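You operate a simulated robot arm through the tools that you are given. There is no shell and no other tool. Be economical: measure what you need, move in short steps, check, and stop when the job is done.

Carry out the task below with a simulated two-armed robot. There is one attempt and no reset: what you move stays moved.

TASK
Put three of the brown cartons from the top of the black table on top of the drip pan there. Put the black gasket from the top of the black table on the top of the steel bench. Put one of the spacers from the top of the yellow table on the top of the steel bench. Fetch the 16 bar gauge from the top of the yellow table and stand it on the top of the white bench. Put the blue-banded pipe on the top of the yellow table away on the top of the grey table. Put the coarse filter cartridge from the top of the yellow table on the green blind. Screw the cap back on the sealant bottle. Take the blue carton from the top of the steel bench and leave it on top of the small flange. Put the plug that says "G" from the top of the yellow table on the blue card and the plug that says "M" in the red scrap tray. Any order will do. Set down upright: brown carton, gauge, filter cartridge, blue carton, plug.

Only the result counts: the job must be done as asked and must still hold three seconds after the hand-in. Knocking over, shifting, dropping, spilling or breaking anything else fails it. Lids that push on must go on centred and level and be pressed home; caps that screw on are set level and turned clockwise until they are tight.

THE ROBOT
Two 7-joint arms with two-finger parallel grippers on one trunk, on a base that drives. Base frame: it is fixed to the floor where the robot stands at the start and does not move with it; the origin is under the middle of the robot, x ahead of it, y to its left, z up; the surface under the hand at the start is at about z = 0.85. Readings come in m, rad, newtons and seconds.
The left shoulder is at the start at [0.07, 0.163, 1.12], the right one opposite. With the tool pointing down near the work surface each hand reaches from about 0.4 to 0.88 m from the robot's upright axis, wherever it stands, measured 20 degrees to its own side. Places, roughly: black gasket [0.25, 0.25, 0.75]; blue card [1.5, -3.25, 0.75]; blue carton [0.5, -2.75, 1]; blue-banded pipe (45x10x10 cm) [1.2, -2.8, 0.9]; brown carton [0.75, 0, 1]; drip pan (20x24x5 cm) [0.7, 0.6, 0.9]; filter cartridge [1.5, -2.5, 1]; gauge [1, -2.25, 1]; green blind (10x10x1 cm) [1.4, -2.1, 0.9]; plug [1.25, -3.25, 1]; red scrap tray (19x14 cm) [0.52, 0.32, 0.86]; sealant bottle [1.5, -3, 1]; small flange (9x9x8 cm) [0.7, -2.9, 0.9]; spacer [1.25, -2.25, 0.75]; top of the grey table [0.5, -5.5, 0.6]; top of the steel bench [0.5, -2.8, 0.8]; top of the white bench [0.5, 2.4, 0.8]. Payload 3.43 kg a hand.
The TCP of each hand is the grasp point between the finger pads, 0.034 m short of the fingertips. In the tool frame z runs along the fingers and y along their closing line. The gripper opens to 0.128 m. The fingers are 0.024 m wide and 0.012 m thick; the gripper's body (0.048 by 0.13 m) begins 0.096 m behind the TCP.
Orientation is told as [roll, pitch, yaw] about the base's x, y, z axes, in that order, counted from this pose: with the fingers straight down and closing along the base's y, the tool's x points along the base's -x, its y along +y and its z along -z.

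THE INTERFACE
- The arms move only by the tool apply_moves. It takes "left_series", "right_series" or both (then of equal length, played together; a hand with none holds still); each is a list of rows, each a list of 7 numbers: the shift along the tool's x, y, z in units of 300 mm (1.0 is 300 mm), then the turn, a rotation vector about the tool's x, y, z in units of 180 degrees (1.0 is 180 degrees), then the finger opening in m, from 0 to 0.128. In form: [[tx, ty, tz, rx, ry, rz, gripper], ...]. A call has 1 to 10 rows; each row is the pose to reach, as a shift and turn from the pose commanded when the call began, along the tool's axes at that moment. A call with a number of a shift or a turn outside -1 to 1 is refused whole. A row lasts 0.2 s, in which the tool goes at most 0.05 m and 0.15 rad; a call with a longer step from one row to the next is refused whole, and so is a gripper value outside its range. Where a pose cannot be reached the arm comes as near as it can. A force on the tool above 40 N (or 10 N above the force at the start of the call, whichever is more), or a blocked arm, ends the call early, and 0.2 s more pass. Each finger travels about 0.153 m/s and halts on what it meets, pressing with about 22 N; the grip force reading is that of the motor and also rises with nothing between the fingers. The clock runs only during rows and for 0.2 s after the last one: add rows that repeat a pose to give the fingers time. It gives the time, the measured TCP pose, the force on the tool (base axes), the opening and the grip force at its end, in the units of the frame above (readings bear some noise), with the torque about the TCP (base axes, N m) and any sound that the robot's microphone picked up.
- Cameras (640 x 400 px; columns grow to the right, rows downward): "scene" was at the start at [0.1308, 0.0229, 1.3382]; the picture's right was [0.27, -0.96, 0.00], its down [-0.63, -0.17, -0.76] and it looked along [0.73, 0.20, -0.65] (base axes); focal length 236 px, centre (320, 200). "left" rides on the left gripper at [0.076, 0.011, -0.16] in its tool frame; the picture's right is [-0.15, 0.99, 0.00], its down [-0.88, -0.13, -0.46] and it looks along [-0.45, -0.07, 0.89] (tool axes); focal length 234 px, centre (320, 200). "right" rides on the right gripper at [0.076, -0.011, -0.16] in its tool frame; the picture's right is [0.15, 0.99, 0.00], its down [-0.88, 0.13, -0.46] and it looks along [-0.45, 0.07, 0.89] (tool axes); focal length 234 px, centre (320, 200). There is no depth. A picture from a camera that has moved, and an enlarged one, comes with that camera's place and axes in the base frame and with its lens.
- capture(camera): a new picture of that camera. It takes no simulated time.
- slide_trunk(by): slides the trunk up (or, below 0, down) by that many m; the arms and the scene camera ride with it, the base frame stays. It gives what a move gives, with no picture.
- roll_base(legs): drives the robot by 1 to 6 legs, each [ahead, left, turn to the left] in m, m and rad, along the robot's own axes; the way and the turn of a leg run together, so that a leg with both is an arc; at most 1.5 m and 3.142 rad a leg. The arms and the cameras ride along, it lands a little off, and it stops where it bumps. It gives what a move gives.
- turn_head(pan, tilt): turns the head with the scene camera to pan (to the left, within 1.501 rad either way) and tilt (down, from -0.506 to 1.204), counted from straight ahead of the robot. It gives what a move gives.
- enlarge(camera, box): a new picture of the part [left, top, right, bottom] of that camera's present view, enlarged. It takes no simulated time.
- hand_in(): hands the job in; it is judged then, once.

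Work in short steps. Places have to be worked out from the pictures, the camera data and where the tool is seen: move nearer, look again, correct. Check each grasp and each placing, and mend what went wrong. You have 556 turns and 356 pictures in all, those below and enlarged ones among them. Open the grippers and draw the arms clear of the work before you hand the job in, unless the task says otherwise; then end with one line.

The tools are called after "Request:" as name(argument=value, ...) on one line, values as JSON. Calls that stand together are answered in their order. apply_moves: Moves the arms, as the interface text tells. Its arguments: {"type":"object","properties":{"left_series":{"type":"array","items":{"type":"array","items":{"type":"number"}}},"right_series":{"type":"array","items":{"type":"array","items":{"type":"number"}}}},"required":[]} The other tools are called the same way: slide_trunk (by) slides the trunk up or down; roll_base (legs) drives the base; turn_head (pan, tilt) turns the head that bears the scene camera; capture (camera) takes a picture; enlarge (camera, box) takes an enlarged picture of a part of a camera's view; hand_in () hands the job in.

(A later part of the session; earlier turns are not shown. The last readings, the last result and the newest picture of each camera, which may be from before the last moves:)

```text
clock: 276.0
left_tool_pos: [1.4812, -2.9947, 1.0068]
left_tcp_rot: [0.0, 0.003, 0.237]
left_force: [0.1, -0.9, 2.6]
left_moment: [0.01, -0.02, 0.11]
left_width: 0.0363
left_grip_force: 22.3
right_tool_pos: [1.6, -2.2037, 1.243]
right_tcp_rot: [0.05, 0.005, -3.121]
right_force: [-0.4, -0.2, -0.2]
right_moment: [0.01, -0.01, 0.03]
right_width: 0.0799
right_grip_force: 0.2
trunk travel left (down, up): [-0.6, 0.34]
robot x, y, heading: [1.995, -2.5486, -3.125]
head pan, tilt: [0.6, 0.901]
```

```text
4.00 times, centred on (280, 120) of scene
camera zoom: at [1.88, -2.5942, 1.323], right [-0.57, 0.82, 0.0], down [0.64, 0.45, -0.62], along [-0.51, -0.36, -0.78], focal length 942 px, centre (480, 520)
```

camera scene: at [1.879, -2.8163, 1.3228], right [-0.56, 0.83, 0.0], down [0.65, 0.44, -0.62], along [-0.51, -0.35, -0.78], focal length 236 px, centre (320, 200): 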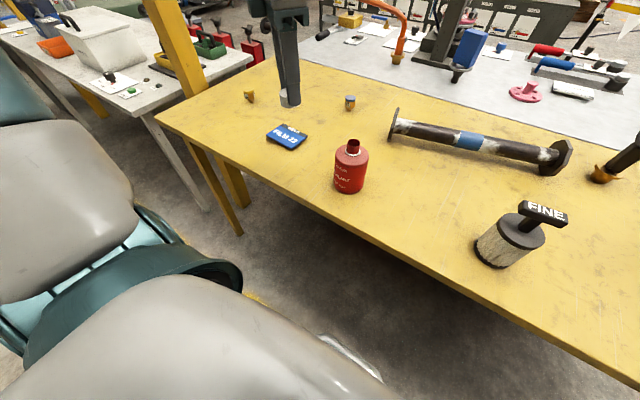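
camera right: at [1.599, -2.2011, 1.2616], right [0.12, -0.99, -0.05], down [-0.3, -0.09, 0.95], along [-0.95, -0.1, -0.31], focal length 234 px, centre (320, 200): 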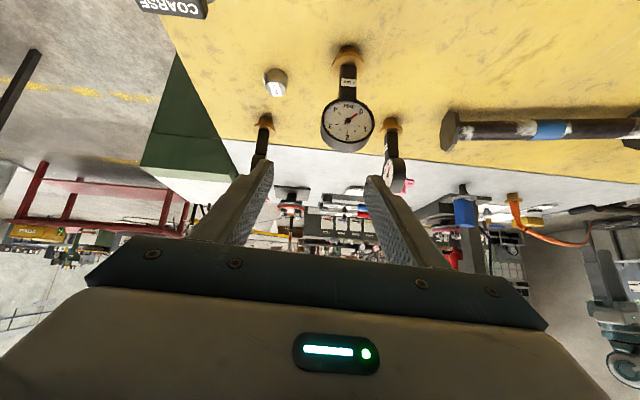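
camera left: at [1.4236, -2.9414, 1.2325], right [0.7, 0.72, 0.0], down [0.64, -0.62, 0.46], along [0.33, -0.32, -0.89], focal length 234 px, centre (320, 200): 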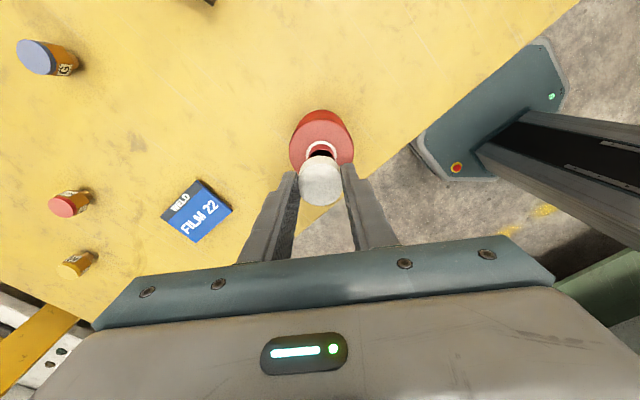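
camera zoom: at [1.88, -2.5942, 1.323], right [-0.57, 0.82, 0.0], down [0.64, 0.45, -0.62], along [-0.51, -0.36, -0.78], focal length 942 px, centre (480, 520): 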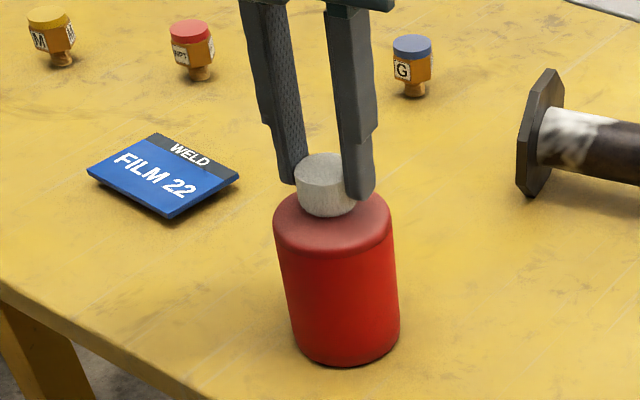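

The label has turned away: the bottle spins with the cap, so the thread is tight to at least that torque. For certainty I regrip and turn once more while pressing down ~20 N so the bottle holds.

Request:
apply_moves(left_series=[[0, 0, -0.002, 0, 0, 0, 0.05], [0, 0, -0.002, 0, 0, -0.045, 0.06], [0, 0, -0.002, 0, 0, -0.09, 0.06], [0, 0, -0.002, 0, 0, -0.135, 0.06], [0, 0, -0.002, 0, 0, -0.18, 0.06], [0, 0, -0.002, 0, 0, -0.225, 0.06], [0, 0, -0.002, 0, 0, -0.27, 0.06], [0, 0, -0.002, 0, 0, -0.315, 0.05], [0, 0, -0.002, 0, 0, -0.36, 0.03], [0, 0, -0.002, 0, 0, -0.36, 0.02]])

Request:
apply_moves(left_series=[[0, 0, 0.006, 0, 0, 0, 0.02], [0, 0, 0.01, 0, 0, 0, 0.02], [0, 0, 0.012, 0, 0, 0.03, 0.02], [0, 0, 0.012, 0, 0, 0.06, 0.02], [0, 0, 0.012, 0, 0, 0.09, 0.02]])

Request:
enlarge(camera="scene", box=[230, 70, 330, 170])

```text
clock: 278.2
left_tool_pos: [1.4807, -2.9935, 1.0063]
left_tcp_rot: [0.002, 0.0, 1.373]
left_force: [1.4, 1.1, 0.6]
left_moment: [0.08, -0.01, -0.01]
left_width: 0.0361
left_grip_force: 21.9
right_tool_pos: [1.6001, -2.2026, 1.2431]
right_tcp_rot: [0.051, 0.003, -3.121]
right_force: [-0.8, -0.4, -0.2]
right_moment: [-0.02, 0.01, -0.01]
right_width: 0.0802
right_grip_force: 0.0
trunk travel left (down, up): [-0.6, 0.34]
robot x, y, heading: [1.9981, -2.5522, -3.129]
head pan, tilt: [0.6, 0.901]
```

```text
clock: 279.4
left_tool_pos: [1.4811, -2.9933, 1.0034]
left_tcp_rot: [0.002, 0.003, 1.088]
left_force: [-0.2, 0.6, 16.8]
left_moment: [0.07, -0.06, 0.36]
left_width: 0.0365
left_grip_force: 22.2
right_tool_pos: [1.601, -2.2025, 1.2434]
right_tcp_rot: [0.05, 0.002, -3.119]
right_force: [0.7, 0.3, -1.0]
right_moment: [-0.02, 0.01, -0.01]
right_width: 0.0798
right_grip_force: 0.1
trunk travel left (down, up): [-0.6, 0.34]
robot x, y, heading: [1.9891, -2.5513, -3.131]
head pan, tilt: [0.6, 0.901]
```

```text
4.00 times, centred on (280, 120) of scene
camera zoom: at [1.881, -2.593, 1.3232], right [-0.57, 0.82, 0.0], down [0.64, 0.45, -0.62], along [-0.51, -0.36, -0.78], focal length 942 px, centre (480, 520)
```

zoom: 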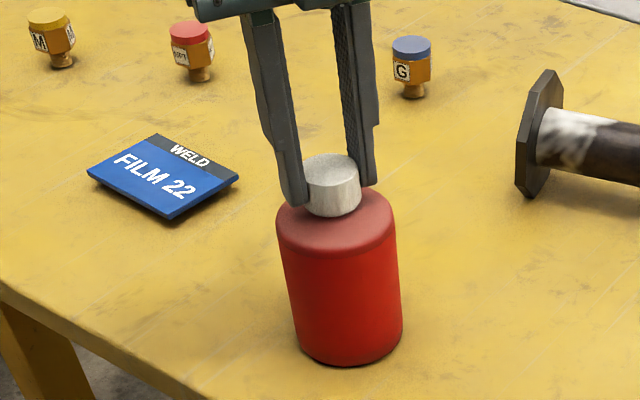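

Torque reached 0.36 N·m — tight. I release and rise.

Request:
apply_moves(left_series=[[0, 0, -0.01, 0, 0, 0, 0.03], [0, 0, -0.012, 0, 0, 0, 0.05], [0, 0, -0.012, 0, 0, 0, 0.065], [0, 0, -0.1, 0, 0, 0, 0.065], [0, 0, -0.24, 0, 0, 0, 0.065], [0, 0, -0.38, 0, 0, 0, 0.065], [0, 0, -0.5, 0, 0, 0, 0.065]])

Request:
enlarge(camera="scene", box=[230, 70, 330, 170])

Request:
capture(camera="left")

```text
clock: 281.0
left_tool_pos: [1.4816, -2.9939, 1.1536]
left_tcp_rot: [0.0, 0.001, 1.087]
left_force: [0.5, 0.0, 0.1]
left_moment: [-0.01, 0.02, -0.02]
left_width: 0.065
left_grip_force: 0.1
right_tool_pos: [1.5999, -2.2017, 1.2433]
right_tcp_rot: [0.051, 0.004, -3.122]
right_force: [0.7, 0.6, 0.4]
right_moment: [-0.03, -0.02, 0.0]
right_width: 0.08
right_grip_force: 0.1
trunk travel left (down, up): [-0.6, 0.34]
robot x, y, heading: [1.9929, -2.5503, -3.133]
head pan, tilt: [0.6, 0.901]
```

```text
4.00 times, centred on (280, 120) of scene
camera zoom: at [1.8803, -2.5935, 1.323], right [-0.57, 0.82, 0.0], down [0.64, 0.45, -0.62], along [-0.51, -0.36, -0.78], focal length 942 px, centre (480, 520)
```

zoom: 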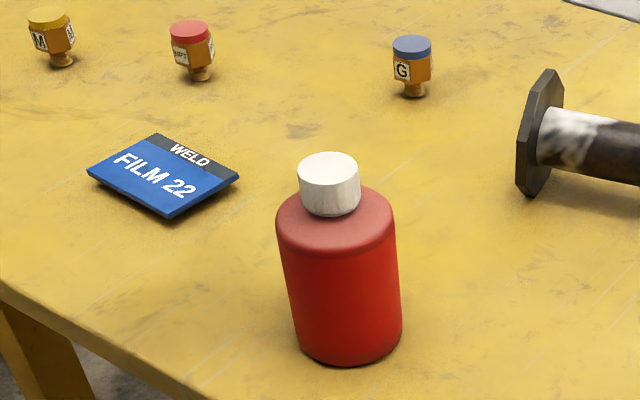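

```text
190 pictures are left
camera left: at [1.4357, -3.0568, 1.313], right [-0.81, 0.59, 0.0], down [0.52, 0.72, 0.45], along [0.27, 0.37, -0.89], focal length 234 px, centre (320, 200)
```

left: 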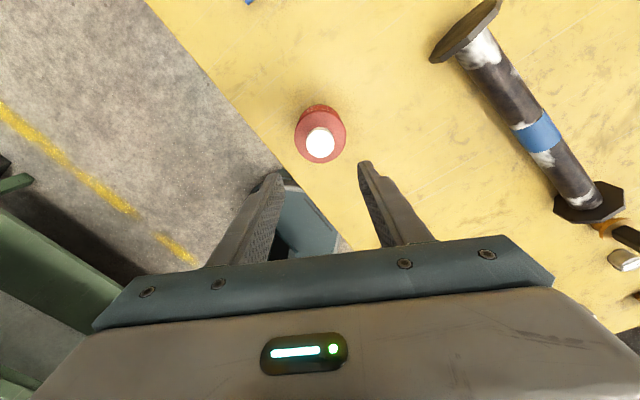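

The cap is on, level and tight. Next plug G: I turn the left wrist back and shift the base to y≈-2.85, x≈1.87.

Request:
apply_moves(left_series=[[0, 0, 0, 0, 0, -0.047, 0.07], [0, 0, 0, 0, 0, -0.094, 0.08], [0, 0, 0, 0, 0, -0.141, 0.08], [0, 0, 0, 0, 0, -0.188, 0.08], [0, 0, 0, 0, 0, -0.235, 0.08], [0, 0, 0, 0, 0, -0.282, 0.08], [0, 0, 0, 0, 0, -0.329, 0.08], [0, 0, 0, 0, 0, -0.376, 0.08], [0, 0, 0, 0, 0, -0.423, 0.08], [0, 0, 0, 0, 0, -0.47, 0.08]])

Request:
roll_base(legs=[[0, 0.3, -0.008], [0.11, 0, 0]])

Request:
apply_moves(left_series=[[0, 0, 0, 0, 0, -0.047, 0.07], [0, 0, 0, 0, 0, -0.094, 0.08], [0, 0, 0, 0, 0, -0.141, 0.08], [0, 0, 0, 0, 0, -0.18, 0.08]])

Request:
capture(camera="left")

```text
clock: 283.2
left_tool_pos: [1.4815, -2.9937, 1.1536]
left_tcp_rot: [0.0, -0.001, 2.567]
left_force: [-0.1, -0.1, 1.0]
left_moment: [-0.02, 0.0, -0.01]
left_width: 0.08
left_grip_force: 0.0
right_tool_pos: [1.5993, -2.203, 1.2432]
right_tcp_rot: [0.05, 0.003, -3.121]
right_force: [1.0, 0.0, -0.2]
right_moment: [-0.02, 0.02, 0.01]
right_width: 0.0799
right_grip_force: 0.0
trunk travel left (down, up): [-0.6, 0.34]
robot x, y, heading: [1.9901, -2.5484, -3.134]
head pan, tilt: [0.6, 0.901]
```

```text
clock: 286.0
left_tool_pos: [1.3686, -3.2819, 1.154]
left_tcp_rot: [0.0, -0.003, 2.551]
left_force: [-0.4, 0.8, -0.2]
left_moment: [-0.02, 0.01, 0.02]
left_width: 0.0801
left_grip_force: 0.0
right_tool_pos: [1.4977, -2.4914, 1.2439]
right_tcp_rot: [0.049, 0.004, -3.133]
right_force: [-0.9, 0.8, -0.6]
right_moment: [-0.04, -0.03, 0.0]
right_width: 0.0797
right_grip_force: 0.0
trunk travel left (down, up): [-0.6, 0.34]
robot x, y, heading: [1.8864, -2.8476, 3.134]
head pan, tilt: [0.6, 0.901]
```

```text
clock: 287.0
left_tool_pos: [1.3683, -3.2815, 1.1537]
left_tcp_rot: [0.0, -0.001, 3.119]
left_force: [-0.4, -0.1, 0.6]
left_moment: [0.01, 0.0, 0.0]
left_width: 0.0798
left_grip_force: 0.1
right_tool_pos: [1.4974, -2.4919, 1.2438]
right_tcp_rot: [0.051, 0.003, -3.133]
right_force: [-0.2, -0.3, -0.1]
right_moment: [0.01, -0.02, 0.01]
right_width: 0.0799
right_grip_force: 0.0
trunk travel left (down, up): [-0.6, 0.34]
robot x, y, heading: [1.8843, -2.8436, 3.138]
head pan, tilt: [0.6, 0.901]
```

```text
189 pictures are left
camera left: at [1.4447, -3.295, 1.3131], right [-0.17, -0.99, 0.0], down [-0.88, 0.15, 0.46], along [-0.45, 0.08, -0.89], focal length 234 px, centre (320, 200)
```

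left: 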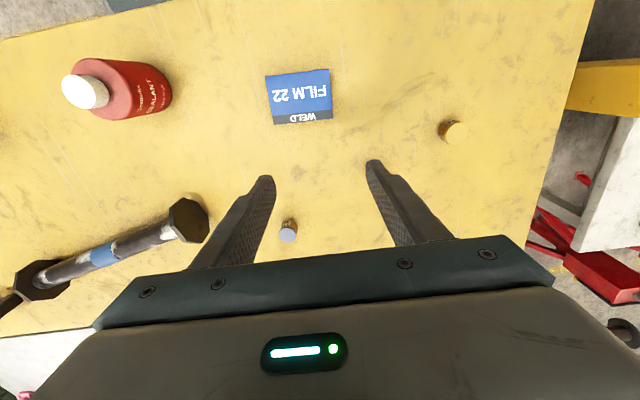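

Plug G is at (1.168,-3.176). I move above it.

Request:
apply_moves(left_series=[[-0.112, -0.056, 0.08, 0, 0, 0, 0.08], [-0.225, -0.112, 0.16, 0, 0, 0, 0.08], [-0.337, -0.168, 0.25, 0, 0, 0, 0.08], [-0.45, -0.225, 0.33, 0, 0, 0, 0.075], [-0.562, -0.281, 0.42, 0, 0, 0, 0.07], [-0.675, -0.337, 0.5, 0, 0, 0, 0.07], [-0.675, -0.337, 0.5, 0, 0, 0, 0.07]])

Request:
capture(camera="left")

```text
clock: 288.6
left_tool_pos: [1.1681, -3.1778, 1.0067]
left_tcp_rot: [0.0, -0.005, 3.117]
left_force: [1.0, 0.2, -0.2]
left_moment: [-0.04, 0.05, 0.02]
left_width: 0.0703
left_grip_force: 0.0
right_tool_pos: [1.4982, -2.4923, 1.2439]
right_tcp_rot: [0.05, 0.003, -3.133]
right_force: [1.0, 0.0, -0.6]
right_moment: [0.0, 0.01, -0.01]
right_width: 0.0801
right_grip_force: 0.0
trunk travel left (down, up): [-0.6, 0.34]
robot x, y, heading: [1.8867, -2.8443, 3.132]
head pan, tilt: [0.6, 0.901]
```

```text
188 pictures are left
camera left: at [1.2443, -3.1904, 1.1654], right [-0.17, -0.99, 0.0], down [-0.88, 0.15, 0.46], along [-0.45, 0.08, -0.89], focal length 234 px, centre (320, 200)
```

left: 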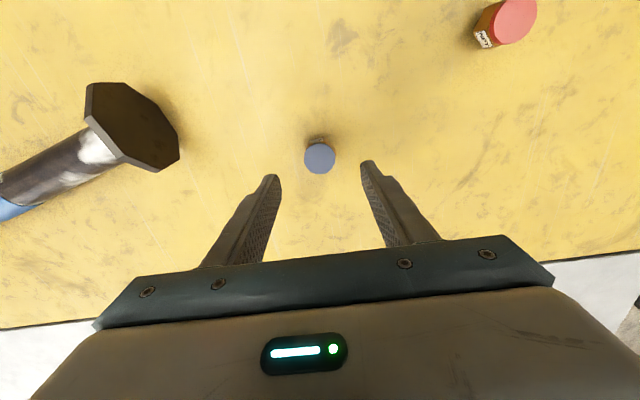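

The plug is 6 mm further ahead. I adjust, lower to z≈0.893, close and lift.

Request:
apply_moves(left_series=[[-0.02, 0, 0.12, 0, 0, 0, 0.07], [-0.02, 0, 0.25, 0, 0, 0, 0.07], [-0.02, 0, 0.35, 0, 0, 0, 0.07], [-0.02, 0, 0.379, 0, 0, 0, 0.07], [-0.02, 0, 0.379, 0, 0, 0, 0.045], [-0.02, 0, 0.379, 0, 0, 0, 0.02], [-0.02, 0, 0.379, 0, 0, 0, 0.015], [-0.02, 0, 0.33, 0, 0, 0, 0.015], [-0.02, 0, 0.2, 0, 0, 0, 0.015], [-0.02, 0, 0.07, 0, 0, 0, 0.015]])

Request:
capture(camera="left")

```text
clock: 290.8
left_tool_pos: [1.1608, -3.1759, 0.9837]
left_tcp_rot: [0.003, -0.001, 3.117]
left_force: [-0.4, 0.6, -1.9]
left_moment: [-0.03, 0.03, 0.02]
left_width: 0.0407
left_grip_force: 21.8
left hand out of reach, approached as far as the arm can: row 3, 4, 5, 6, 7, 8
right_tool_pos: [1.4978, -2.4928, 1.2435]
right_tcp_rot: [0.052, 0.002, -3.132]
right_force: [0.3, -0.8, -0.5]
right_moment: [0.01, -0.02, -0.03]
right_width: 0.0803
right_grip_force: 0.1
trunk travel left (down, up): [-0.6, 0.34]
robot x, y, heading: [1.8855, -2.8441, 3.138]
head pan, tilt: [0.6, 0.901]
```

```text
187 pictures are left
camera left: at [1.237, -3.1889, 1.1434], right [-0.17, -0.99, 0.0], down [-0.88, 0.15, 0.46], along [-0.45, 0.08, -0.89], focal length 234 px, centre (320, 200)
```

left: 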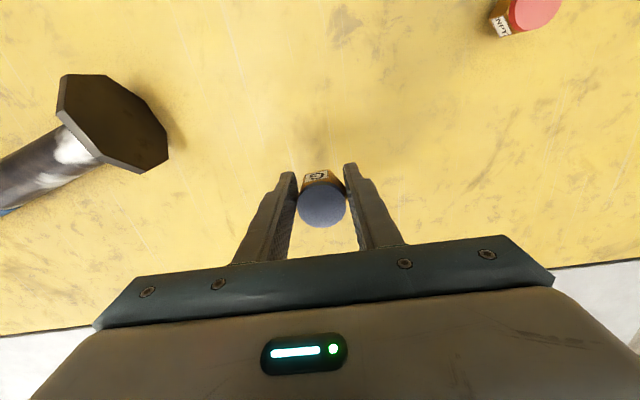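

Plug G is held. I carry it over the blue card at (1.426,-3.256).

Request:
apply_moves(left_series=[[0.05, 0.01, -0.1, 0, 0, 0, 0.015], [0.2, 0.05, -0.1, 0, 0, 0, 0.015], [0.35, 0.1, -0.1, 0, 0, 0, 0.015], [0.5, 0.15, -0.1, 0, 0, 0, 0.015], [0.65, 0.2, -0.1, 0, 0, 0, 0.015], [0.8, 0.24, -0.1, 0, 0, 0, 0.015], [0.89, 0.245, -0.1, 0, 0, 0, 0.015], [0.89, 0.245, -0.1, 0, 0, 0, 0.015]])

Request:
capture(camera="left")

```text
clock: 292.6
left_tool_pos: [1.4266, -3.2545, 1.0108]
left_tcp_rot: [0.001, 0.0, 3.116]
left_force: [-0.5, -0.3, -1.8]
left_moment: [0.02, 0.02, 0.02]
left_width: 0.0408
left_grip_force: 21.9
right_tool_pos: [1.4964, -2.4917, 1.2431]
right_tcp_rot: [0.05, 0.005, -3.134]
right_force: [0.4, 0.8, 0.0]
right_moment: [-0.01, -0.04, 0.04]
right_width: 0.0799
right_grip_force: 0.2
trunk travel left (down, up): [-0.6, 0.34]
robot x, y, heading: [1.8875, -2.8462, 3.139]
head pan, tilt: [0.6, 0.901]
```

```text
186 pictures are left
camera left: at [1.5015, -3.268, 1.1696], right [-0.17, -0.99, 0.0], down [-0.88, 0.15, 0.46], along [-0.45, 0.08, -0.89], focal length 234 px, centre (320, 200)
```

left: 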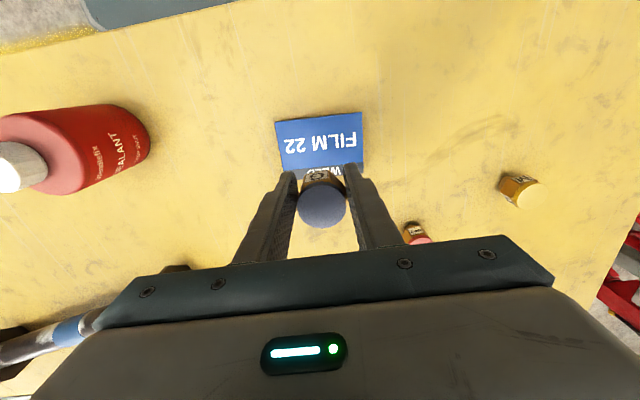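

The card lies centred under the plug. I lower and creep to contact.

Request:
apply_moves(left_series=[[-0.01, 0, 0.12, 0, 0, 0, 0.015], [-0.01, 0, 0.24, 0, 0, 0, 0.015], [-0.01, 0, 0.33, 0, 0, 0, 0.015], [-0.01, 0, 0.35, 0, 0, 0, 0.015], [-0.01, 0, 0.36, 0, 0, 0, 0.015], [-0.01, 0, 0.37, 0, 0, 0, 0.015]])

```text
clock: 294.0
left_tool_pos: [1.4245, -3.2544, 0.9029]
left_tcp_rot: [0.002, -0.006, 3.117]
left_force: [-1.5, -0.7, 18.1]
left_moment: [0.01, 0.23, -0.03]
left_width: 0.0408
left_grip_force: 21.8
right_tool_pos: [1.4982, -2.4909, 1.2441]
right_tcp_rot: [0.051, 0.002, -3.135]
right_force: [0.4, -0.2, -1.6]
right_moment: [-0.01, -0.02, 0.0]
right_width: 0.08
right_grip_force: 0.1
trunk travel left (down, up): [-0.6, 0.34]
robot x, y, heading: [1.8851, -2.8469, 3.135]
head pan, tilt: [0.6, 0.901]
```

Contact. I ease up a little, open gently and rise.

Request:
apply_moves(left_series=[[0, 0, -0.005, 0, 0, 0, 0.015], [0, 0, -0.005, 0, 0, 0, 0.04], [0, 0, -0.005, 0, 0, 0, 0.06], [0, 0, -0.005, 0, 0, 0, 0.07], [0, 0, -0.1, 0, 0, 0, 0.07], [0, 0, -0.24, 0, 0, 0, 0.07], [0, 0, -0.38, 0, 0, 0, 0.07], [0, 0, -0.5, 0, 0, 0, 0.07]])

Request:
capture(camera="left")

```text
clock: 295.8
left_tool_pos: [1.4254, -3.2552, 1.0528]
left_tcp_rot: [0.0, -0.002, 3.119]
left_force: [-0.2, -0.3, 0.6]
left_moment: [-0.01, 0.01, 0.03]
left_width: 0.0701
left_grip_force: 0.1
right_tool_pos: [1.4982, -2.4913, 1.2433]
right_tcp_rot: [0.051, 0.004, -3.132]
right_force: [-0.1, 0.4, -0.3]
right_moment: [-0.01, -0.01, 0.0]
right_width: 0.0798
right_grip_force: 0.1
trunk travel left (down, up): [-0.6, 0.34]
robot x, y, heading: [1.8815, -2.8472, 3.14]
head pan, tilt: [0.6, 0.901]
```

```text
185 pictures are left
camera left: at [1.501, -3.2695, 1.212], right [-0.17, -0.99, 0.0], down [-0.88, 0.15, 0.46], along [-0.45, 0.08, -0.89], focal length 234 px, centre (320, 200)
```

left: 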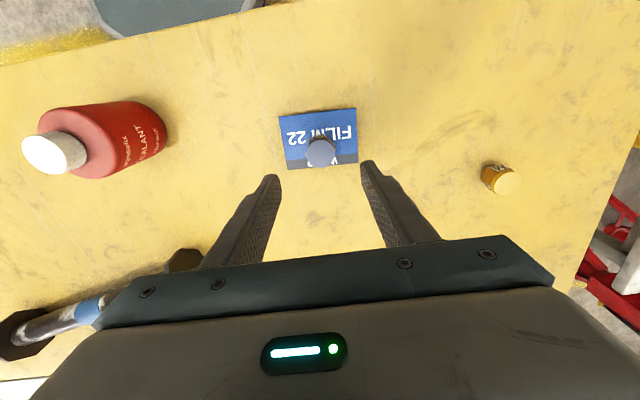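

Plug G stands on the card. For plug M at (1.324,-3.523) I shift the base 0.16 m left and look from the hand.

Request:
roll_base(legs=[[0, 0.16, 0]])

Request:
apply_moves(left_series=[[-0.1, 0.1, 0, 0, 0, 0, 0.08], [-0.2, 0.2, 0, 0, 0, 0, 0.08], [-0.28, 0.3, 0, 0, 0, 0, 0.08], [-0.3, 0.36, 0, 0, 0, 0, 0.08]])

Request:
capture(camera="left")

Request:
turn_head(pan=1.1, tilt=0.4)

Request:
capture(camera="scene")

```text
clock: 297.2
left_tool_pos: [1.4226, -3.4145, 1.0528]
left_tcp_rot: [0.002, -0.001, 3.116]
left_force: [0.1, 0.1, 0.3]
left_moment: [-0.01, 0.0, -0.02]
left_width: 0.0703
left_grip_force: 0.1
right_tool_pos: [1.4978, -2.6508, 1.2427]
right_tcp_rot: [0.051, 0.002, -3.134]
right_force: [0.2, -0.1, 0.1]
right_moment: [0.04, 0.04, -0.01]
right_width: 0.0799
right_grip_force: 0.1
trunk travel left (down, up): [-0.6, 0.34]
robot x, y, heading: [1.8865, -3.0047, 3.134]
head pan, tilt: [0.6, 0.901]
```

```text
clock: 298.2
left_tool_pos: [1.3301, -3.5226, 1.0519]
left_tcp_rot: [0.001, -0.001, 3.115]
left_force: [0.3, 1.3, 0.6]
left_moment: [0.05, 0.02, 0.0]
left_width: 0.0799
left_grip_force: 0.0
right_tool_pos: [1.4976, -2.6523, 1.2432]
right_tcp_rot: [0.051, 0.002, -3.135]
right_force: [-0.4, 0.7, -0.1]
right_moment: [0.0, -0.02, -0.01]
right_width: 0.08
right_grip_force: 0.0
trunk travel left (down, up): [-0.6, 0.34]
robot x, y, heading: [1.8827, -3.0056, 3.138]
head pan, tilt: [0.6, 0.901]
```

```text
184 pictures are left
camera left: at [1.4068, -3.5368, 1.2104], right [-0.17, -0.98, 0.0], down [-0.88, 0.15, 0.46], along [-0.45, 0.08, -0.89], focal length 234 px, centre (320, 200)
```

left: 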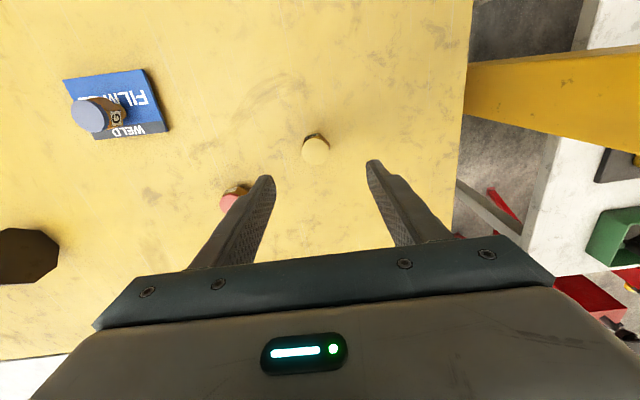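

```text
clock: 299.2
left_tool_pos: [1.3308, -3.5229, 1.0506]
left_tcp_rot: [0.0, -0.002, 3.115]
left_force: [-0.4, 0.1, -0.1]
left_moment: [0.01, 0.02, 0.04]
left_width: 0.0797
left_grip_force: 0.1
right_tool_pos: [1.4977, -2.6515, 1.242]
right_tcp_rot: [0.051, 0.002, -3.135]
right_force: [0.2, 0.1, -1.0]
right_moment: [-0.03, -0.04, -0.03]
right_width: 0.08
right_grip_force: 0.1
trunk travel left (down, up): [-0.6, 0.34]
robot x, y, heading: [1.8889, -3.0068, 3.133]
head pan, tilt: [1.1, 0.4]
```

```text
183 pictures are left
camera scene: at [1.7917, -3.0878, 1.3659], right [-0.89, 0.46, 0.0], down [0.18, 0.35, -0.92], along [-0.42, -0.82, -0.39], focal length 236 px, centre (320, 200)
```

scene: 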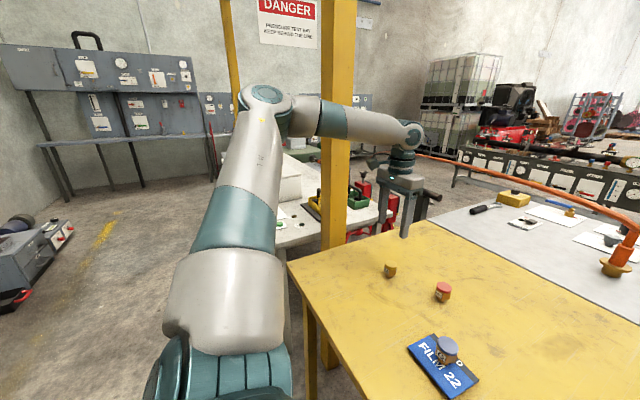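

Post clear behind the forearm. Plug M is (-6,+8) mm from the tool axis; I adjust, lower, close and lift.

Request:
apply_moves(left_series=[[-0.022, -0.026, 0.12, 0, 0, 0, 0.075], [-0.022, -0.026, 0.26, 0, 0, 0, 0.07], [-0.022, -0.026, 0.4, 0, 0, 0, 0.07], [-0.022, -0.026, 0.5, 0, 0, 0, 0.07], [-0.022, -0.026, 0.527, 0, 0, 0, 0.07], [-0.022, -0.026, 0.527, 0, 0, 0, 0.045], [-0.022, -0.026, 0.527, 0, 0, 0, 0.02], [-0.022, -0.026, 0.527, 0, 0, 0, 0.015], [-0.022, -0.026, 0.46, 0, 0, 0, 0.015], [-0.022, -0.026, 0.33, 0, 0, 0, 0.015]])

Request:
capture(camera="left")

```text
clock: 301.4
left_tool_pos: [1.3222, -3.5144, 0.9538]
left_tcp_rot: [0.003, -0.001, 3.116]
left_force: [1.4, -0.3, -1.9]
left_moment: [-0.03, 0.03, -0.03]
left_width: 0.0405
left_grip_force: 22.3
right_tool_pos: [1.4967, -2.6507, 1.2426]
right_tcp_rot: [0.05, 0.002, -3.135]
right_force: [0.1, 0.0, -0.3]
right_moment: [-0.01, 0.0, 0.04]
right_width: 0.0799
right_grip_force: 0.1
trunk travel left (down, up): [-0.6, 0.34]
robot x, y, heading: [1.8841, -3.0069, 3.135]
head pan, tilt: [1.1, 0.4]
```

```text
182 pictures are left
camera left: at [1.399, -3.5271, 1.1132], right [-0.17, -0.98, 0.0], down [-0.88, 0.15, 0.46], along [-0.45, 0.08, -0.89], focal length 234 px, centre (320, 200)
```

left: 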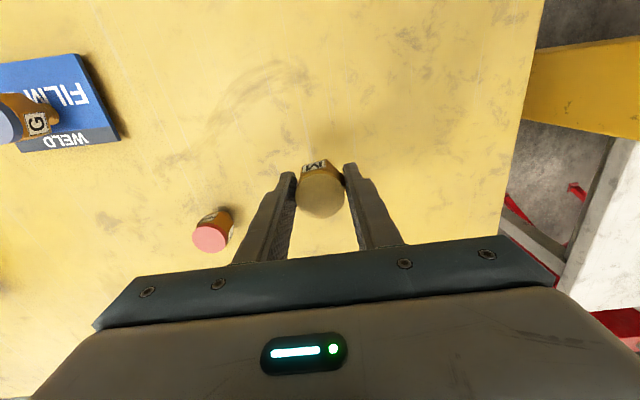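

Plug M is held. I raise it and draw the hand in, then drive back toward the 16 bar gauge.

Request:
apply_moves(left_series=[[0, 0, -0.15, 0, 0, 0, 0.015], [0.05, 0, -0.3, 0, 0, 0, 0.015], [0.1, -0.05, -0.44, 0, 0, 0, 0.015], [0.15, -0.1, -0.58, 0, 0, 0, 0.015], [0.2, -0.15, -0.72, 0, 0, 0, 0.015]])

Request:
roll_base(legs=[[0, -0.4, 0.006], [0.06, 0, 0]])

Request:
turn_head(pan=-0.1, tilt=0.6)

Request:
capture(camera="scene")

Request:
capture(camera="right")

```text
clock: 302.6
left_tool_pos: [1.3857, -3.4715, 1.1693]
left_tcp_rot: [0.001, -0.002, 3.114]
left_force: [0.2, 0.9, -2.0]
left_moment: [-0.05, 0.01, 0.02]
left_width: 0.0406
left_grip_force: 22.1
right_tool_pos: [1.4983, -2.6502, 1.2433]
right_tcp_rot: [0.051, 0.002, -3.135]
right_force: [0.2, -0.1, -0.4]
right_moment: [-0.06, 0.01, 0.02]
right_width: 0.0799
right_grip_force: 0.0
trunk travel left (down, up): [-0.6, 0.34]
robot x, y, heading: [1.8852, -3.0046, 3.131]
head pan, tilt: [1.1, 0.4]
```

```text
clock: 305.6
left_tool_pos: [1.3294, -3.0699, 1.1689]
left_tcp_rot: [-0.002, -0.002, 3.118]
left_force: [-0.8, -0.1, -2.3]
left_moment: [0.04, -0.02, 0.04]
left_width: 0.0404
left_grip_force: 21.6
right_tool_pos: [1.4393, -2.2479, 1.2434]
right_tcp_rot: [0.05, 0.002, -3.132]
right_force: [-0.4, 0.7, 0.4]
right_moment: [0.01, -0.03, 0.02]
right_width: 0.0799
right_grip_force: 0.0
trunk travel left (down, up): [-0.6, 0.34]
robot x, y, heading: [1.8283, -2.5989, 3.14]
head pan, tilt: [1.1, 0.4]
```

```text
clock: 307.1
left_tool_pos: [1.328, -3.069, 1.1688]
left_tcp_rot: [-0.001, 0.0, 3.119]
left_force: [-1.0, 1.0, -2.0]
left_moment: [0.01, 0.02, 0.0]
left_width: 0.0404
left_grip_force: 21.9
right_tool_pos: [1.4394, -2.2494, 1.2431]
right_tcp_rot: [0.051, 0.004, -3.134]
right_force: [-0.5, 0.0, -0.4]
right_moment: [-0.01, 0.0, -0.06]
right_width: 0.0799
right_grip_force: 0.0
trunk travel left (down, up): [-0.6, 0.34]
robot x, y, heading: [1.8266, -2.6027, 3.14]
head pan, tilt: [-0.099, 0.6]
```

```text
181 pictures are left
camera scene: at [1.6893, -2.5918, 1.3477], right [0.1, 0.99, 0.0], down [0.56, -0.06, -0.83], along [-0.82, 0.08, -0.56], focal length 236 px, centre (320, 200)
```

scene: 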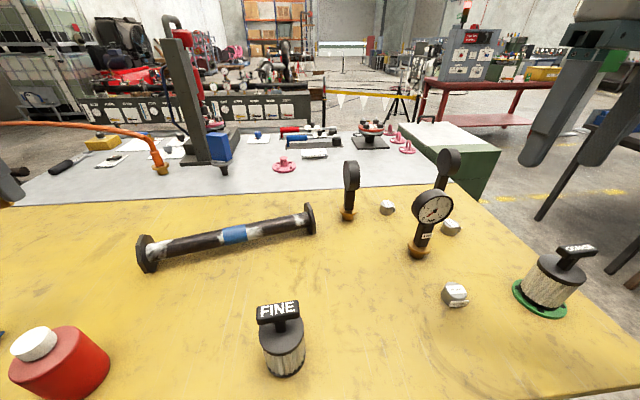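

```text
180 pictures are left
camera right: at [1.5146, -2.2286, 1.4031], right [0.16, -0.99, 0.05], down [-0.88, -0.12, 0.46], along [-0.45, -0.12, -0.89], focal length 234 px, centre (320, 200)
```

right: 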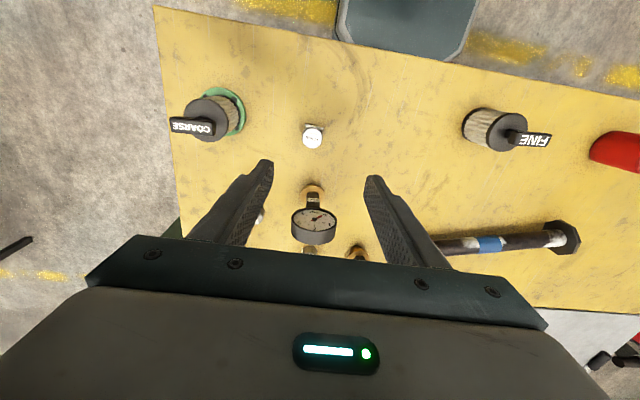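

The 16 bar gauge stands at (1.073,-2.438), dial top z≈1.054, facing +y. I raise the trunk 0.15 m for reach over it and bring the right hand toward it.

Request:
slide_trunk(by=0.15)

Request:
apply_moves(right_series=[[-0.12, 0.067, 0.06, 0.004, 0, 0, 0.08], [-0.24, 0.133, 0.12, 0.008, 0, 0, 0.08], [-0.36, 0.2, 0.18, 0.012, 0, 0, 0.08], [-0.48, 0.267, 0.24, 0.016, 0, 0, 0.08], [-0.6, 0.333, 0.3, 0.016, 0, 0, 0.08]])

Request:
apply_moves(right_series=[[-0.12, 0.06, 0.06, 0, 0, 0, 0.08], [-0.24, 0.12, 0.12, 0, 0, 0, 0.08], [-0.36, 0.18, 0.18, 0, 0, 0, 0.08], [-0.48, 0.24, 0.24, 0, 0, 0, 0.08], [-0.6, 0.29, 0.3, 0, 0, 0, 0.08]])

Request:
capture(camera="right")

```text
clock: 308.8
left_tool_pos: [1.3287, -3.068, 1.318]
left_tcp_rot: [0.0, -0.003, 3.119]
left_force: [0.0, 0.4, -1.4]
left_moment: [0.02, -0.02, 0.03]
left_width: 0.0405
left_grip_force: 21.4
right_tool_pos: [1.4388, -2.2482, 1.393]
right_tcp_rot: [0.051, 0.003, -3.133]
right_force: [0.8, -1.1, -0.3]
right_moment: [-0.07, 0.0, 0.02]
right_width: 0.0801
right_grip_force: 0.0
trunk travel left (down, up): [-0.75, 0.19]
robot x, y, heading: [1.8272, -2.6046, 3.135]
head pan, tilt: [-0.099, 0.6]
```

```text
clock: 310.0
left_tool_pos: [1.3263, -3.0697, 1.3173]
left_tcp_rot: [-0.001, 0.0, 3.117]
left_force: [-0.2, -0.9, -1.8]
left_moment: [-0.01, -0.04, 0.0]
left_width: 0.0406
left_grip_force: 21.9
right_tool_pos: [1.2594, -2.353, 1.3047]
right_tcp_rot: [-0.002, 0.004, -3.134]
right_force: [0.3, -0.8, 0.0]
right_moment: [0.05, -0.01, 0.01]
right_width: 0.0799
right_grip_force: 0.2
trunk travel left (down, up): [-0.75, 0.19]
robot x, y, heading: [1.8291, -2.5999, 3.143]
head pan, tilt: [-0.099, 0.6]
```

```text
clock: 311.2
left_tool_pos: [1.3272, -3.0724, 1.3166]
left_tcp_rot: [-0.002, 0.001, 3.122]
left_force: [-0.3, 0.2, -2.6]
left_moment: [0.02, 0.01, 0.03]
left_width: 0.0404
left_grip_force: 21.8
right_tool_pos: [1.0791, -2.4443, 1.2149]
right_tcp_rot: [-0.001, 0.008, -3.132]
right_force: [-1.2, -0.1, -0.3]
right_moment: [0.03, 0.01, 0.0]
right_width: 0.0798
right_grip_force: 0.0
trunk travel left (down, up): [-0.75, 0.19]
robot x, y, heading: [1.8321, -2.5937, 3.137]
head pan, tilt: [-0.099, 0.6]
```

```text
179 pictures are left
camera right: at [1.1546, -2.4329, 1.3766], right [0.16, -0.99, 0.0], down [-0.88, -0.14, 0.45], along [-0.45, -0.07, -0.89], focal length 234 px, centre (320, 200)
```

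right: 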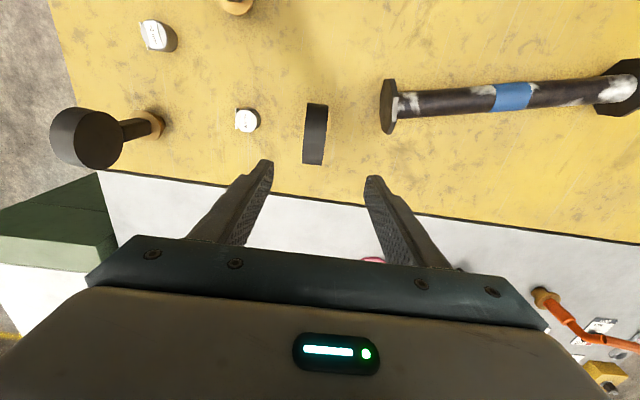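

The dial is edge-on between the fingers, turned ~5°. I align, lower to z≈0.985 straddling the dial, and check.

Request:
apply_moves(right_series=[[-0.02, -0.025, 0.1, 0, -0.002, -0.024, 0.07], [-0.02, -0.025, 0.24, 0, -0.002, -0.024, 0.07], [-0.02, -0.025, 0.38, 0, -0.002, -0.024, 0.07], [-0.02, -0.025, 0.52, 0, -0.002, -0.024, 0.07], [-0.02, -0.025, 0.65, 0, -0.002, -0.024, 0.07], [-0.02, -0.025, 0.76, 0, -0.002, -0.024, 0.07]])

Request:
capture(camera="right")

Request:
enlarge(camera="scene", box=[290, 130, 440, 260])

```text
clock: 312.6
left_tool_pos: [1.3275, -3.0686, 1.3179]
left_tcp_rot: [-0.001, -0.001, 3.121]
left_force: [0.0, 0.7, -1.8]
left_moment: [-0.03, 0.01, -0.03]
left_width: 0.0405
left_grip_force: 22.3
right_tool_pos: [1.0719, -2.4338, 0.9863]
right_tcp_rot: [0.0, -0.003, -3.057]
right_force: [0.1, 0.4, 0.1]
right_moment: [0.0, 0.0, -0.01]
right_width: 0.0702
right_grip_force: 0.1
trunk travel left (down, up): [-0.75, 0.19]
robot x, y, heading: [1.8301, -2.5969, 3.141]
head pan, tilt: [-0.099, 0.6]
```

```text
178 pictures are left
camera right: at [1.1481, -2.4165, 1.1472], right [0.23, -0.97, 0.0], down [-0.86, -0.2, 0.46], along [-0.45, -0.11, -0.89], focal length 234 px, centre (320, 200)
```

right: 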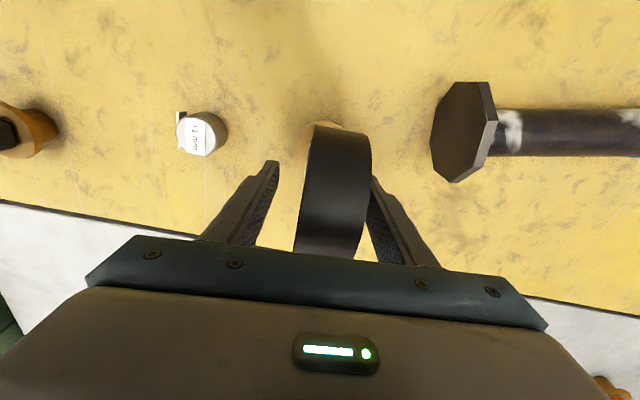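

```text
3.08 times, centred on (365, 195) of scene
camera zoom: at [1.6886, -2.5912, 1.4977], right [0.1, 0.99, 0.0], down [0.56, -0.06, -0.82], along [-0.82, 0.09, -0.57], focal length 724 px, centre (182, 215)
```

zoom: 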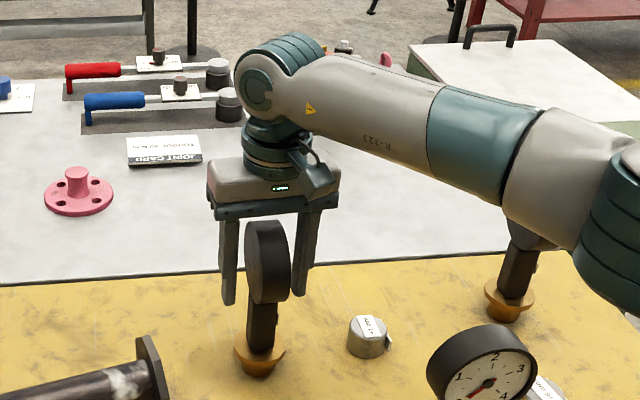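

The dial sits ~1 cm toward -y between the fingers. I shift, trim yaw and close gently.

Request:
apply_moves(right_series=[[0, 0.015, 0, 0, 0, -0.01, 0.07], [0, 0.03, 0, 0, 0, -0.018, 0.07], [0, 0.03, 0, 0, 0, -0.018, 0.055], [0, 0.03, 0, 0, 0, -0.018, 0.04], [0, 0.03, 0, 0, 0, -0.018, 0.02], [0, 0.03, 0, 0, 0, -0.018, 0.01], [0, 0.03, 0, 0, 0, -0.018, 0.01]])

Request:
capture(camera="right")

```text
clock: 314.2
left_tool_pos: [1.3286, -3.069, 1.3181]
left_tcp_rot: [-0.001, -0.001, 3.119]
left_force: [-0.4, -0.1, -1.7]
left_moment: [0.02, 0.0, 0.02]
left_width: 0.0407
left_grip_force: 22.1
right_tool_pos: [1.0744, -2.4435, 0.9879]
right_tcp_rot: [-0.001, -0.003, -2.999]
right_force: [-1.4, 0.9, 0.9]
right_moment: [0.1, -0.09, 0.0]
right_width: 0.0301
right_grip_force: 22.3
trunk travel left (down, up): [-0.75, 0.19]
robot x, y, heading: [1.8286, -2.6026, 3.136]
head pan, tilt: [-0.099, 0.6]
```

```text
176 pictures are left
camera right: at [1.1493, -2.4224, 1.1485], right [0.28, -0.96, 0.0], down [-0.85, -0.25, 0.46], along [-0.44, -0.13, -0.89], focal length 234 px, centre (320, 200)
```

right: 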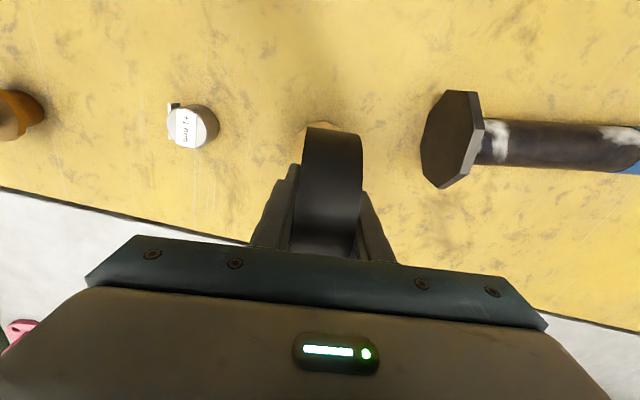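

Gripped at 3 cm. I lift it slowly.

Request:
apply_moves(right_series=[[0, 0, -0.03, 0, 0, 0, 0.01], [0, 0, -0.08, 0, 0, 0, 0.01], [0, 0, -0.18, 0, 0, 0, 0.01], [0, 0, -0.3, 0, 0, 0, 0.01], [0, 0, -0.44, 0, 0, 0, 0.01], [0, 0, -0.58, 0, 0, 0, 0.01], [0, 0, -0.72, 0, 0, 0, 0.01], [0, 0, -0.84, 0, 0, 0, 0.01]])

Request:
capture(camera="scene")

```text
clock: 316.0
left_tool_pos: [1.3289, -3.0695, 1.3185]
left_tcp_rot: [0.001, -0.002, 3.118]
left_force: [0.0, -0.3, -1.7]
left_moment: [0.03, 0.02, 0.04]
left_width: 0.0404
left_grip_force: 22.0
right_tool_pos: [1.0764, -2.4448, 1.2429]
right_tcp_rot: [-0.001, 0.0, -2.999]
right_force: [0.3, 0.5, -5.5]
right_moment: [0.01, 0.03, 0.01]
right_width: 0.0299
right_grip_force: 22.4
trunk travel left (down, up): [-0.75, 0.19]
robot x, y, heading: [1.8292, -2.6032, 3.136]
head pan, tilt: [-0.099, 0.6]
```

```text
175 pictures are left
camera scene: at [1.689, -2.5925, 1.4976], right [0.1, 0.99, 0.0], down [0.56, -0.06, -0.82], along [-0.82, 0.09, -0.57], focal length 236 px, centre (320, 200)
```

scene: 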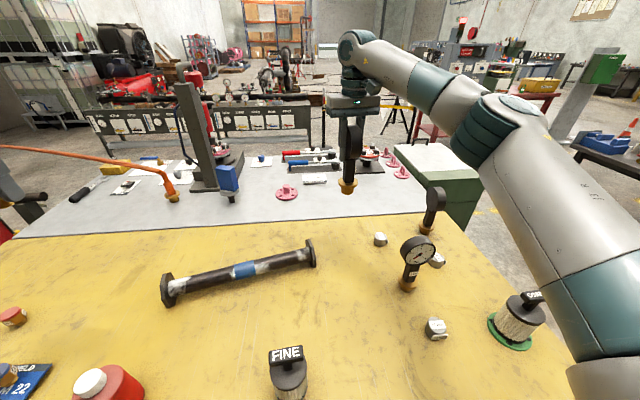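

The gauge is held securely. I draw it toward the robot before driving off.

Request:
apply_moves(right_series=[[0.15, 0, 0, 0, 0, 0, 0.01], [0.3, 0, 0, 0, 0, 0, 0.01], [0.45, 0, 0, 0, 0, 0, 0.01], [0.6, 0, 0, 0, 0, 0, 0.01], [0.75, 0, 0, 0, 0, 0, 0.01], [0.9, 0, 0, 0, 0, 0, 0.01]])

Request:
roll_base(legs=[[-0.28, 0, 0], [0, -0.75, 0], [0, -0.75, 0.005]])

Request:
capture(camera="scene")

```text
clock: 317.4
left_tool_pos: [1.3294, -3.0691, 1.3185]
left_tcp_rot: [0.001, -0.003, 3.12]
left_force: [0.1, 0.5, -2.3]
left_moment: [-0.02, 0.02, -0.04]
left_width: 0.0404
left_grip_force: 21.9
right_tool_pos: [1.3461, -2.4053, 1.2397]
right_tcp_rot: [0.001, -0.003, -3.0]
right_force: [-0.2, 0.7, -6.2]
right_moment: [0.0, -0.02, 0.0]
right_width: 0.0297
right_grip_force: 21.7
trunk travel left (down, up): [-0.75, 0.19]
robot x, y, heading: [1.8253, -2.601, 3.14]
head pan, tilt: [-0.099, 0.6]
```

```text
clock: 326.7
left_tool_pos: [1.6098, -1.561, 1.317]
left_tcp_rot: [0.001, 0.002, 3.131]
left_force: [0.2, -0.7, -2.1]
left_moment: [-0.01, 0.01, 0.0]
left_width: 0.0404
left_grip_force: 22.5
right_tool_pos: [1.6158, -0.8974, 1.2394]
right_tcp_rot: [0.002, 0.0, -2.985]
right_force: [0.0, -0.4, -6.0]
right_moment: [0.0, 0.04, -0.03]
right_width: 0.0298
right_grip_force: 22.5
trunk travel left (down, up): [-0.75, 0.19]
robot x, y, heading: [2.1063, -1.0797, -3.128]
head pan, tilt: [-0.099, 0.6]
```

```text
174 pictures are left
camera scene: at [1.9632, -1.0782, 1.4976], right [0.09, 1.0, 0.0], down [0.56, -0.05, -0.82], along [-0.82, 0.07, -0.57], focal length 236 px, centre (320, 200)
```

scene: 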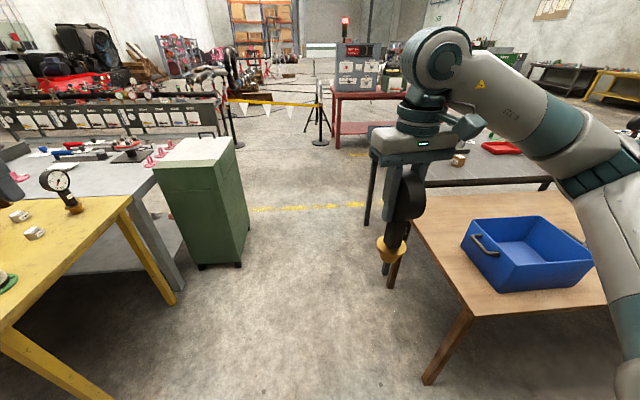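

The way is clear. I drive through the corridor to the west side and turn round to face +x.

Request:
roll_base(legs=[[1.4, 0, -0.013], [1.4, 0, 0], [0, 0, 1.6], [0, 0, 1.54]])

Request:
turn_head(pan=0.3, tilt=0.5)

Request:
capture(camera="scene")

```text
clock: 348.1
left_tool_pos: [-0.1982, -0.5947, 1.3175]
left_tcp_rot: [0.0, 0.0, -0.064]
left_force: [0.2, -0.9, -1.5]
left_moment: [-0.01, 0.04, 0.01]
left_width: 0.0403
left_grip_force: 22.5
right_tool_pos: [-0.2423, -1.2556, 1.24]
right_tcp_rot: [-0.001, -0.002, 0.099]
right_force: [0.5, -0.5, -5.8]
right_moment: [0.01, -0.02, 0.0]
right_width: 0.0302
right_grip_force: 22.0
trunk travel left (down, up): [-0.75, 0.19]
robot x, y, heading: [-0.7152, -1.0411, -0.043]
head pan, tilt: [-0.099, 0.6]
```

```text
clock: 348.9
left_tool_pos: [-0.1983, -0.5946, 1.3173]
left_tcp_rot: [0.0, 0.0, -0.064]
left_force: [-0.3, -0.1, -2.9]
left_moment: [0.02, 0.01, 0.0]
left_width: 0.0398
left_grip_force: 22.1
right_tool_pos: [-0.2426, -1.256, 1.2384]
right_tcp_rot: [0.001, 0.0, 0.099]
right_force: [0.4, -0.1, -5.7]
right_moment: [0.01, -0.01, -0.02]
right_width: 0.0298
right_grip_force: 22.0
trunk travel left (down, up): [-0.75, 0.19]
robot x, y, heading: [-0.7176, -1.0388, -0.045]
head pan, tilt: [0.3, 0.499]
```

```text
173 pictures are left
camera scene: at [-0.5794, -1.0198, 1.5067], right [0.25, -0.97, 0.0], down [-0.46, -0.12, -0.88], along [0.85, 0.22, -0.48], focal length 236 px, centre (320, 200)
```

scene: 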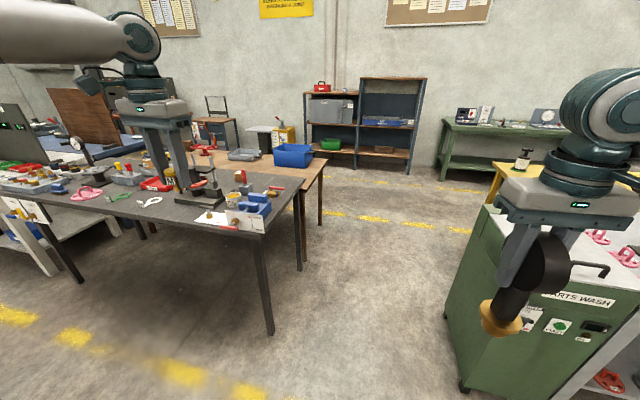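

I drive to face the black table near the red scrap tray.

Request:
roll_base(legs=[[0, 0, 0.044], [0, 1.04, 0], [0.62, 0, 0]])

Request:
capture(camera="left")

Request:
capture(camera="scene")

```text
clock: 357.8
left_tool_pos: [0.4072, 0.4733, 1.3182]
left_tcp_rot: [0.001, -0.002, -0.029]
left_force: [-0.4, -0.1, -1.7]
left_moment: [0.03, -0.02, 0.03]
left_width: 0.0396
left_grip_force: 22.2
right_tool_pos: [0.3896, -0.1894, 1.2394]
right_tcp_rot: [0.0, -0.003, 0.135]
right_force: [-0.6, -0.2, -6.4]
right_moment: [-0.01, -0.06, -0.02]
right_width: 0.03
right_grip_force: 22.3
trunk travel left (down, up): [-0.75, 0.19]
robot x, y, heading: [-0.0925, 0.0072, -0.003]
head pan, tilt: [0.3, 0.499]
```

```text
172 pictures are left
camera left: at [0.3331, 0.4865, 1.4776], right [0.17, 0.98, 0.0], down [0.88, -0.16, 0.46], along [0.45, -0.08, -0.89], focal length 234 px, centre (320, 200)
```

left: 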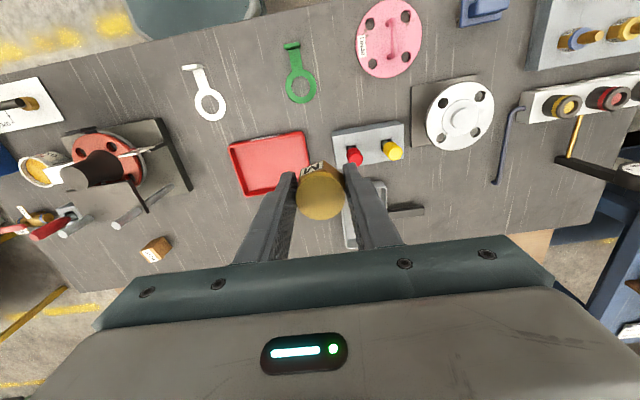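

```text
171 pictures are left
camera scene: at [0.0432, 0.0339, 1.5068], right [0.29, -0.96, 0.0], down [-0.46, -0.14, -0.88], along [0.84, 0.25, -0.48], focal length 236 px, centre (320, 200)
```

scene: 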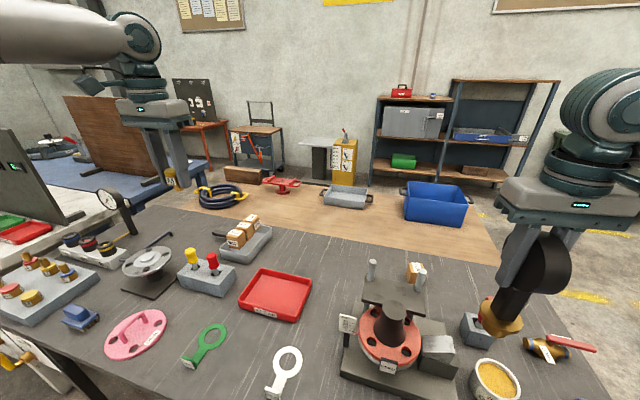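

The tray centre is ≈(0.516,0.315). I lower plug M above it.

Request:
apply_moves(left_series=[[-0.056, -0.074, 0.12, 0, 0, 0, 0.015], [-0.112, -0.148, 0.24, 0, 0, 0, 0.015], [-0.168, -0.221, 0.36, 0, 0, 0, 0.015], [-0.224, -0.295, 0.48, 0, 0, 0, 0.015], [-0.28, -0.369, 0.62, 0, 0, 0, 0.015], [-0.336, -0.442, 0.75, 0, 0, 0, 0.015], [-0.392, -0.516, 0.87, 0, 0, 0, 0.015], [-0.392, -0.516, 0.99, 0, 0, 0, 0.015]])

Request:
capture(camera="left")

```text
refused: row 5 steps farther than a row can; nothing moved
```

```text
170 pictures are left
camera left: at [0.3331, 0.4865, 1.4776], right [0.17, 0.98, 0.0], down [0.88, -0.16, 0.46], along [0.45, -0.08, -0.89], focal length 234 px, centre (320, 200)
```

left: 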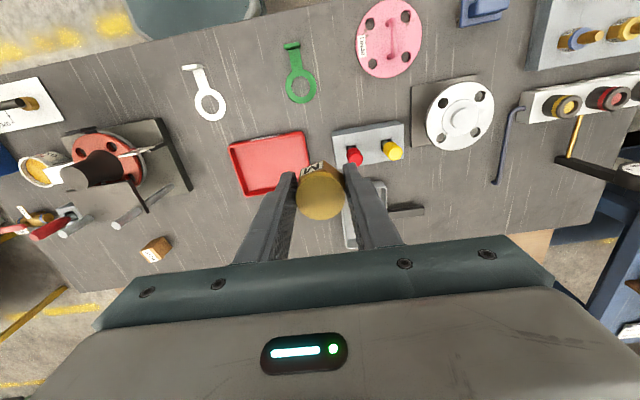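

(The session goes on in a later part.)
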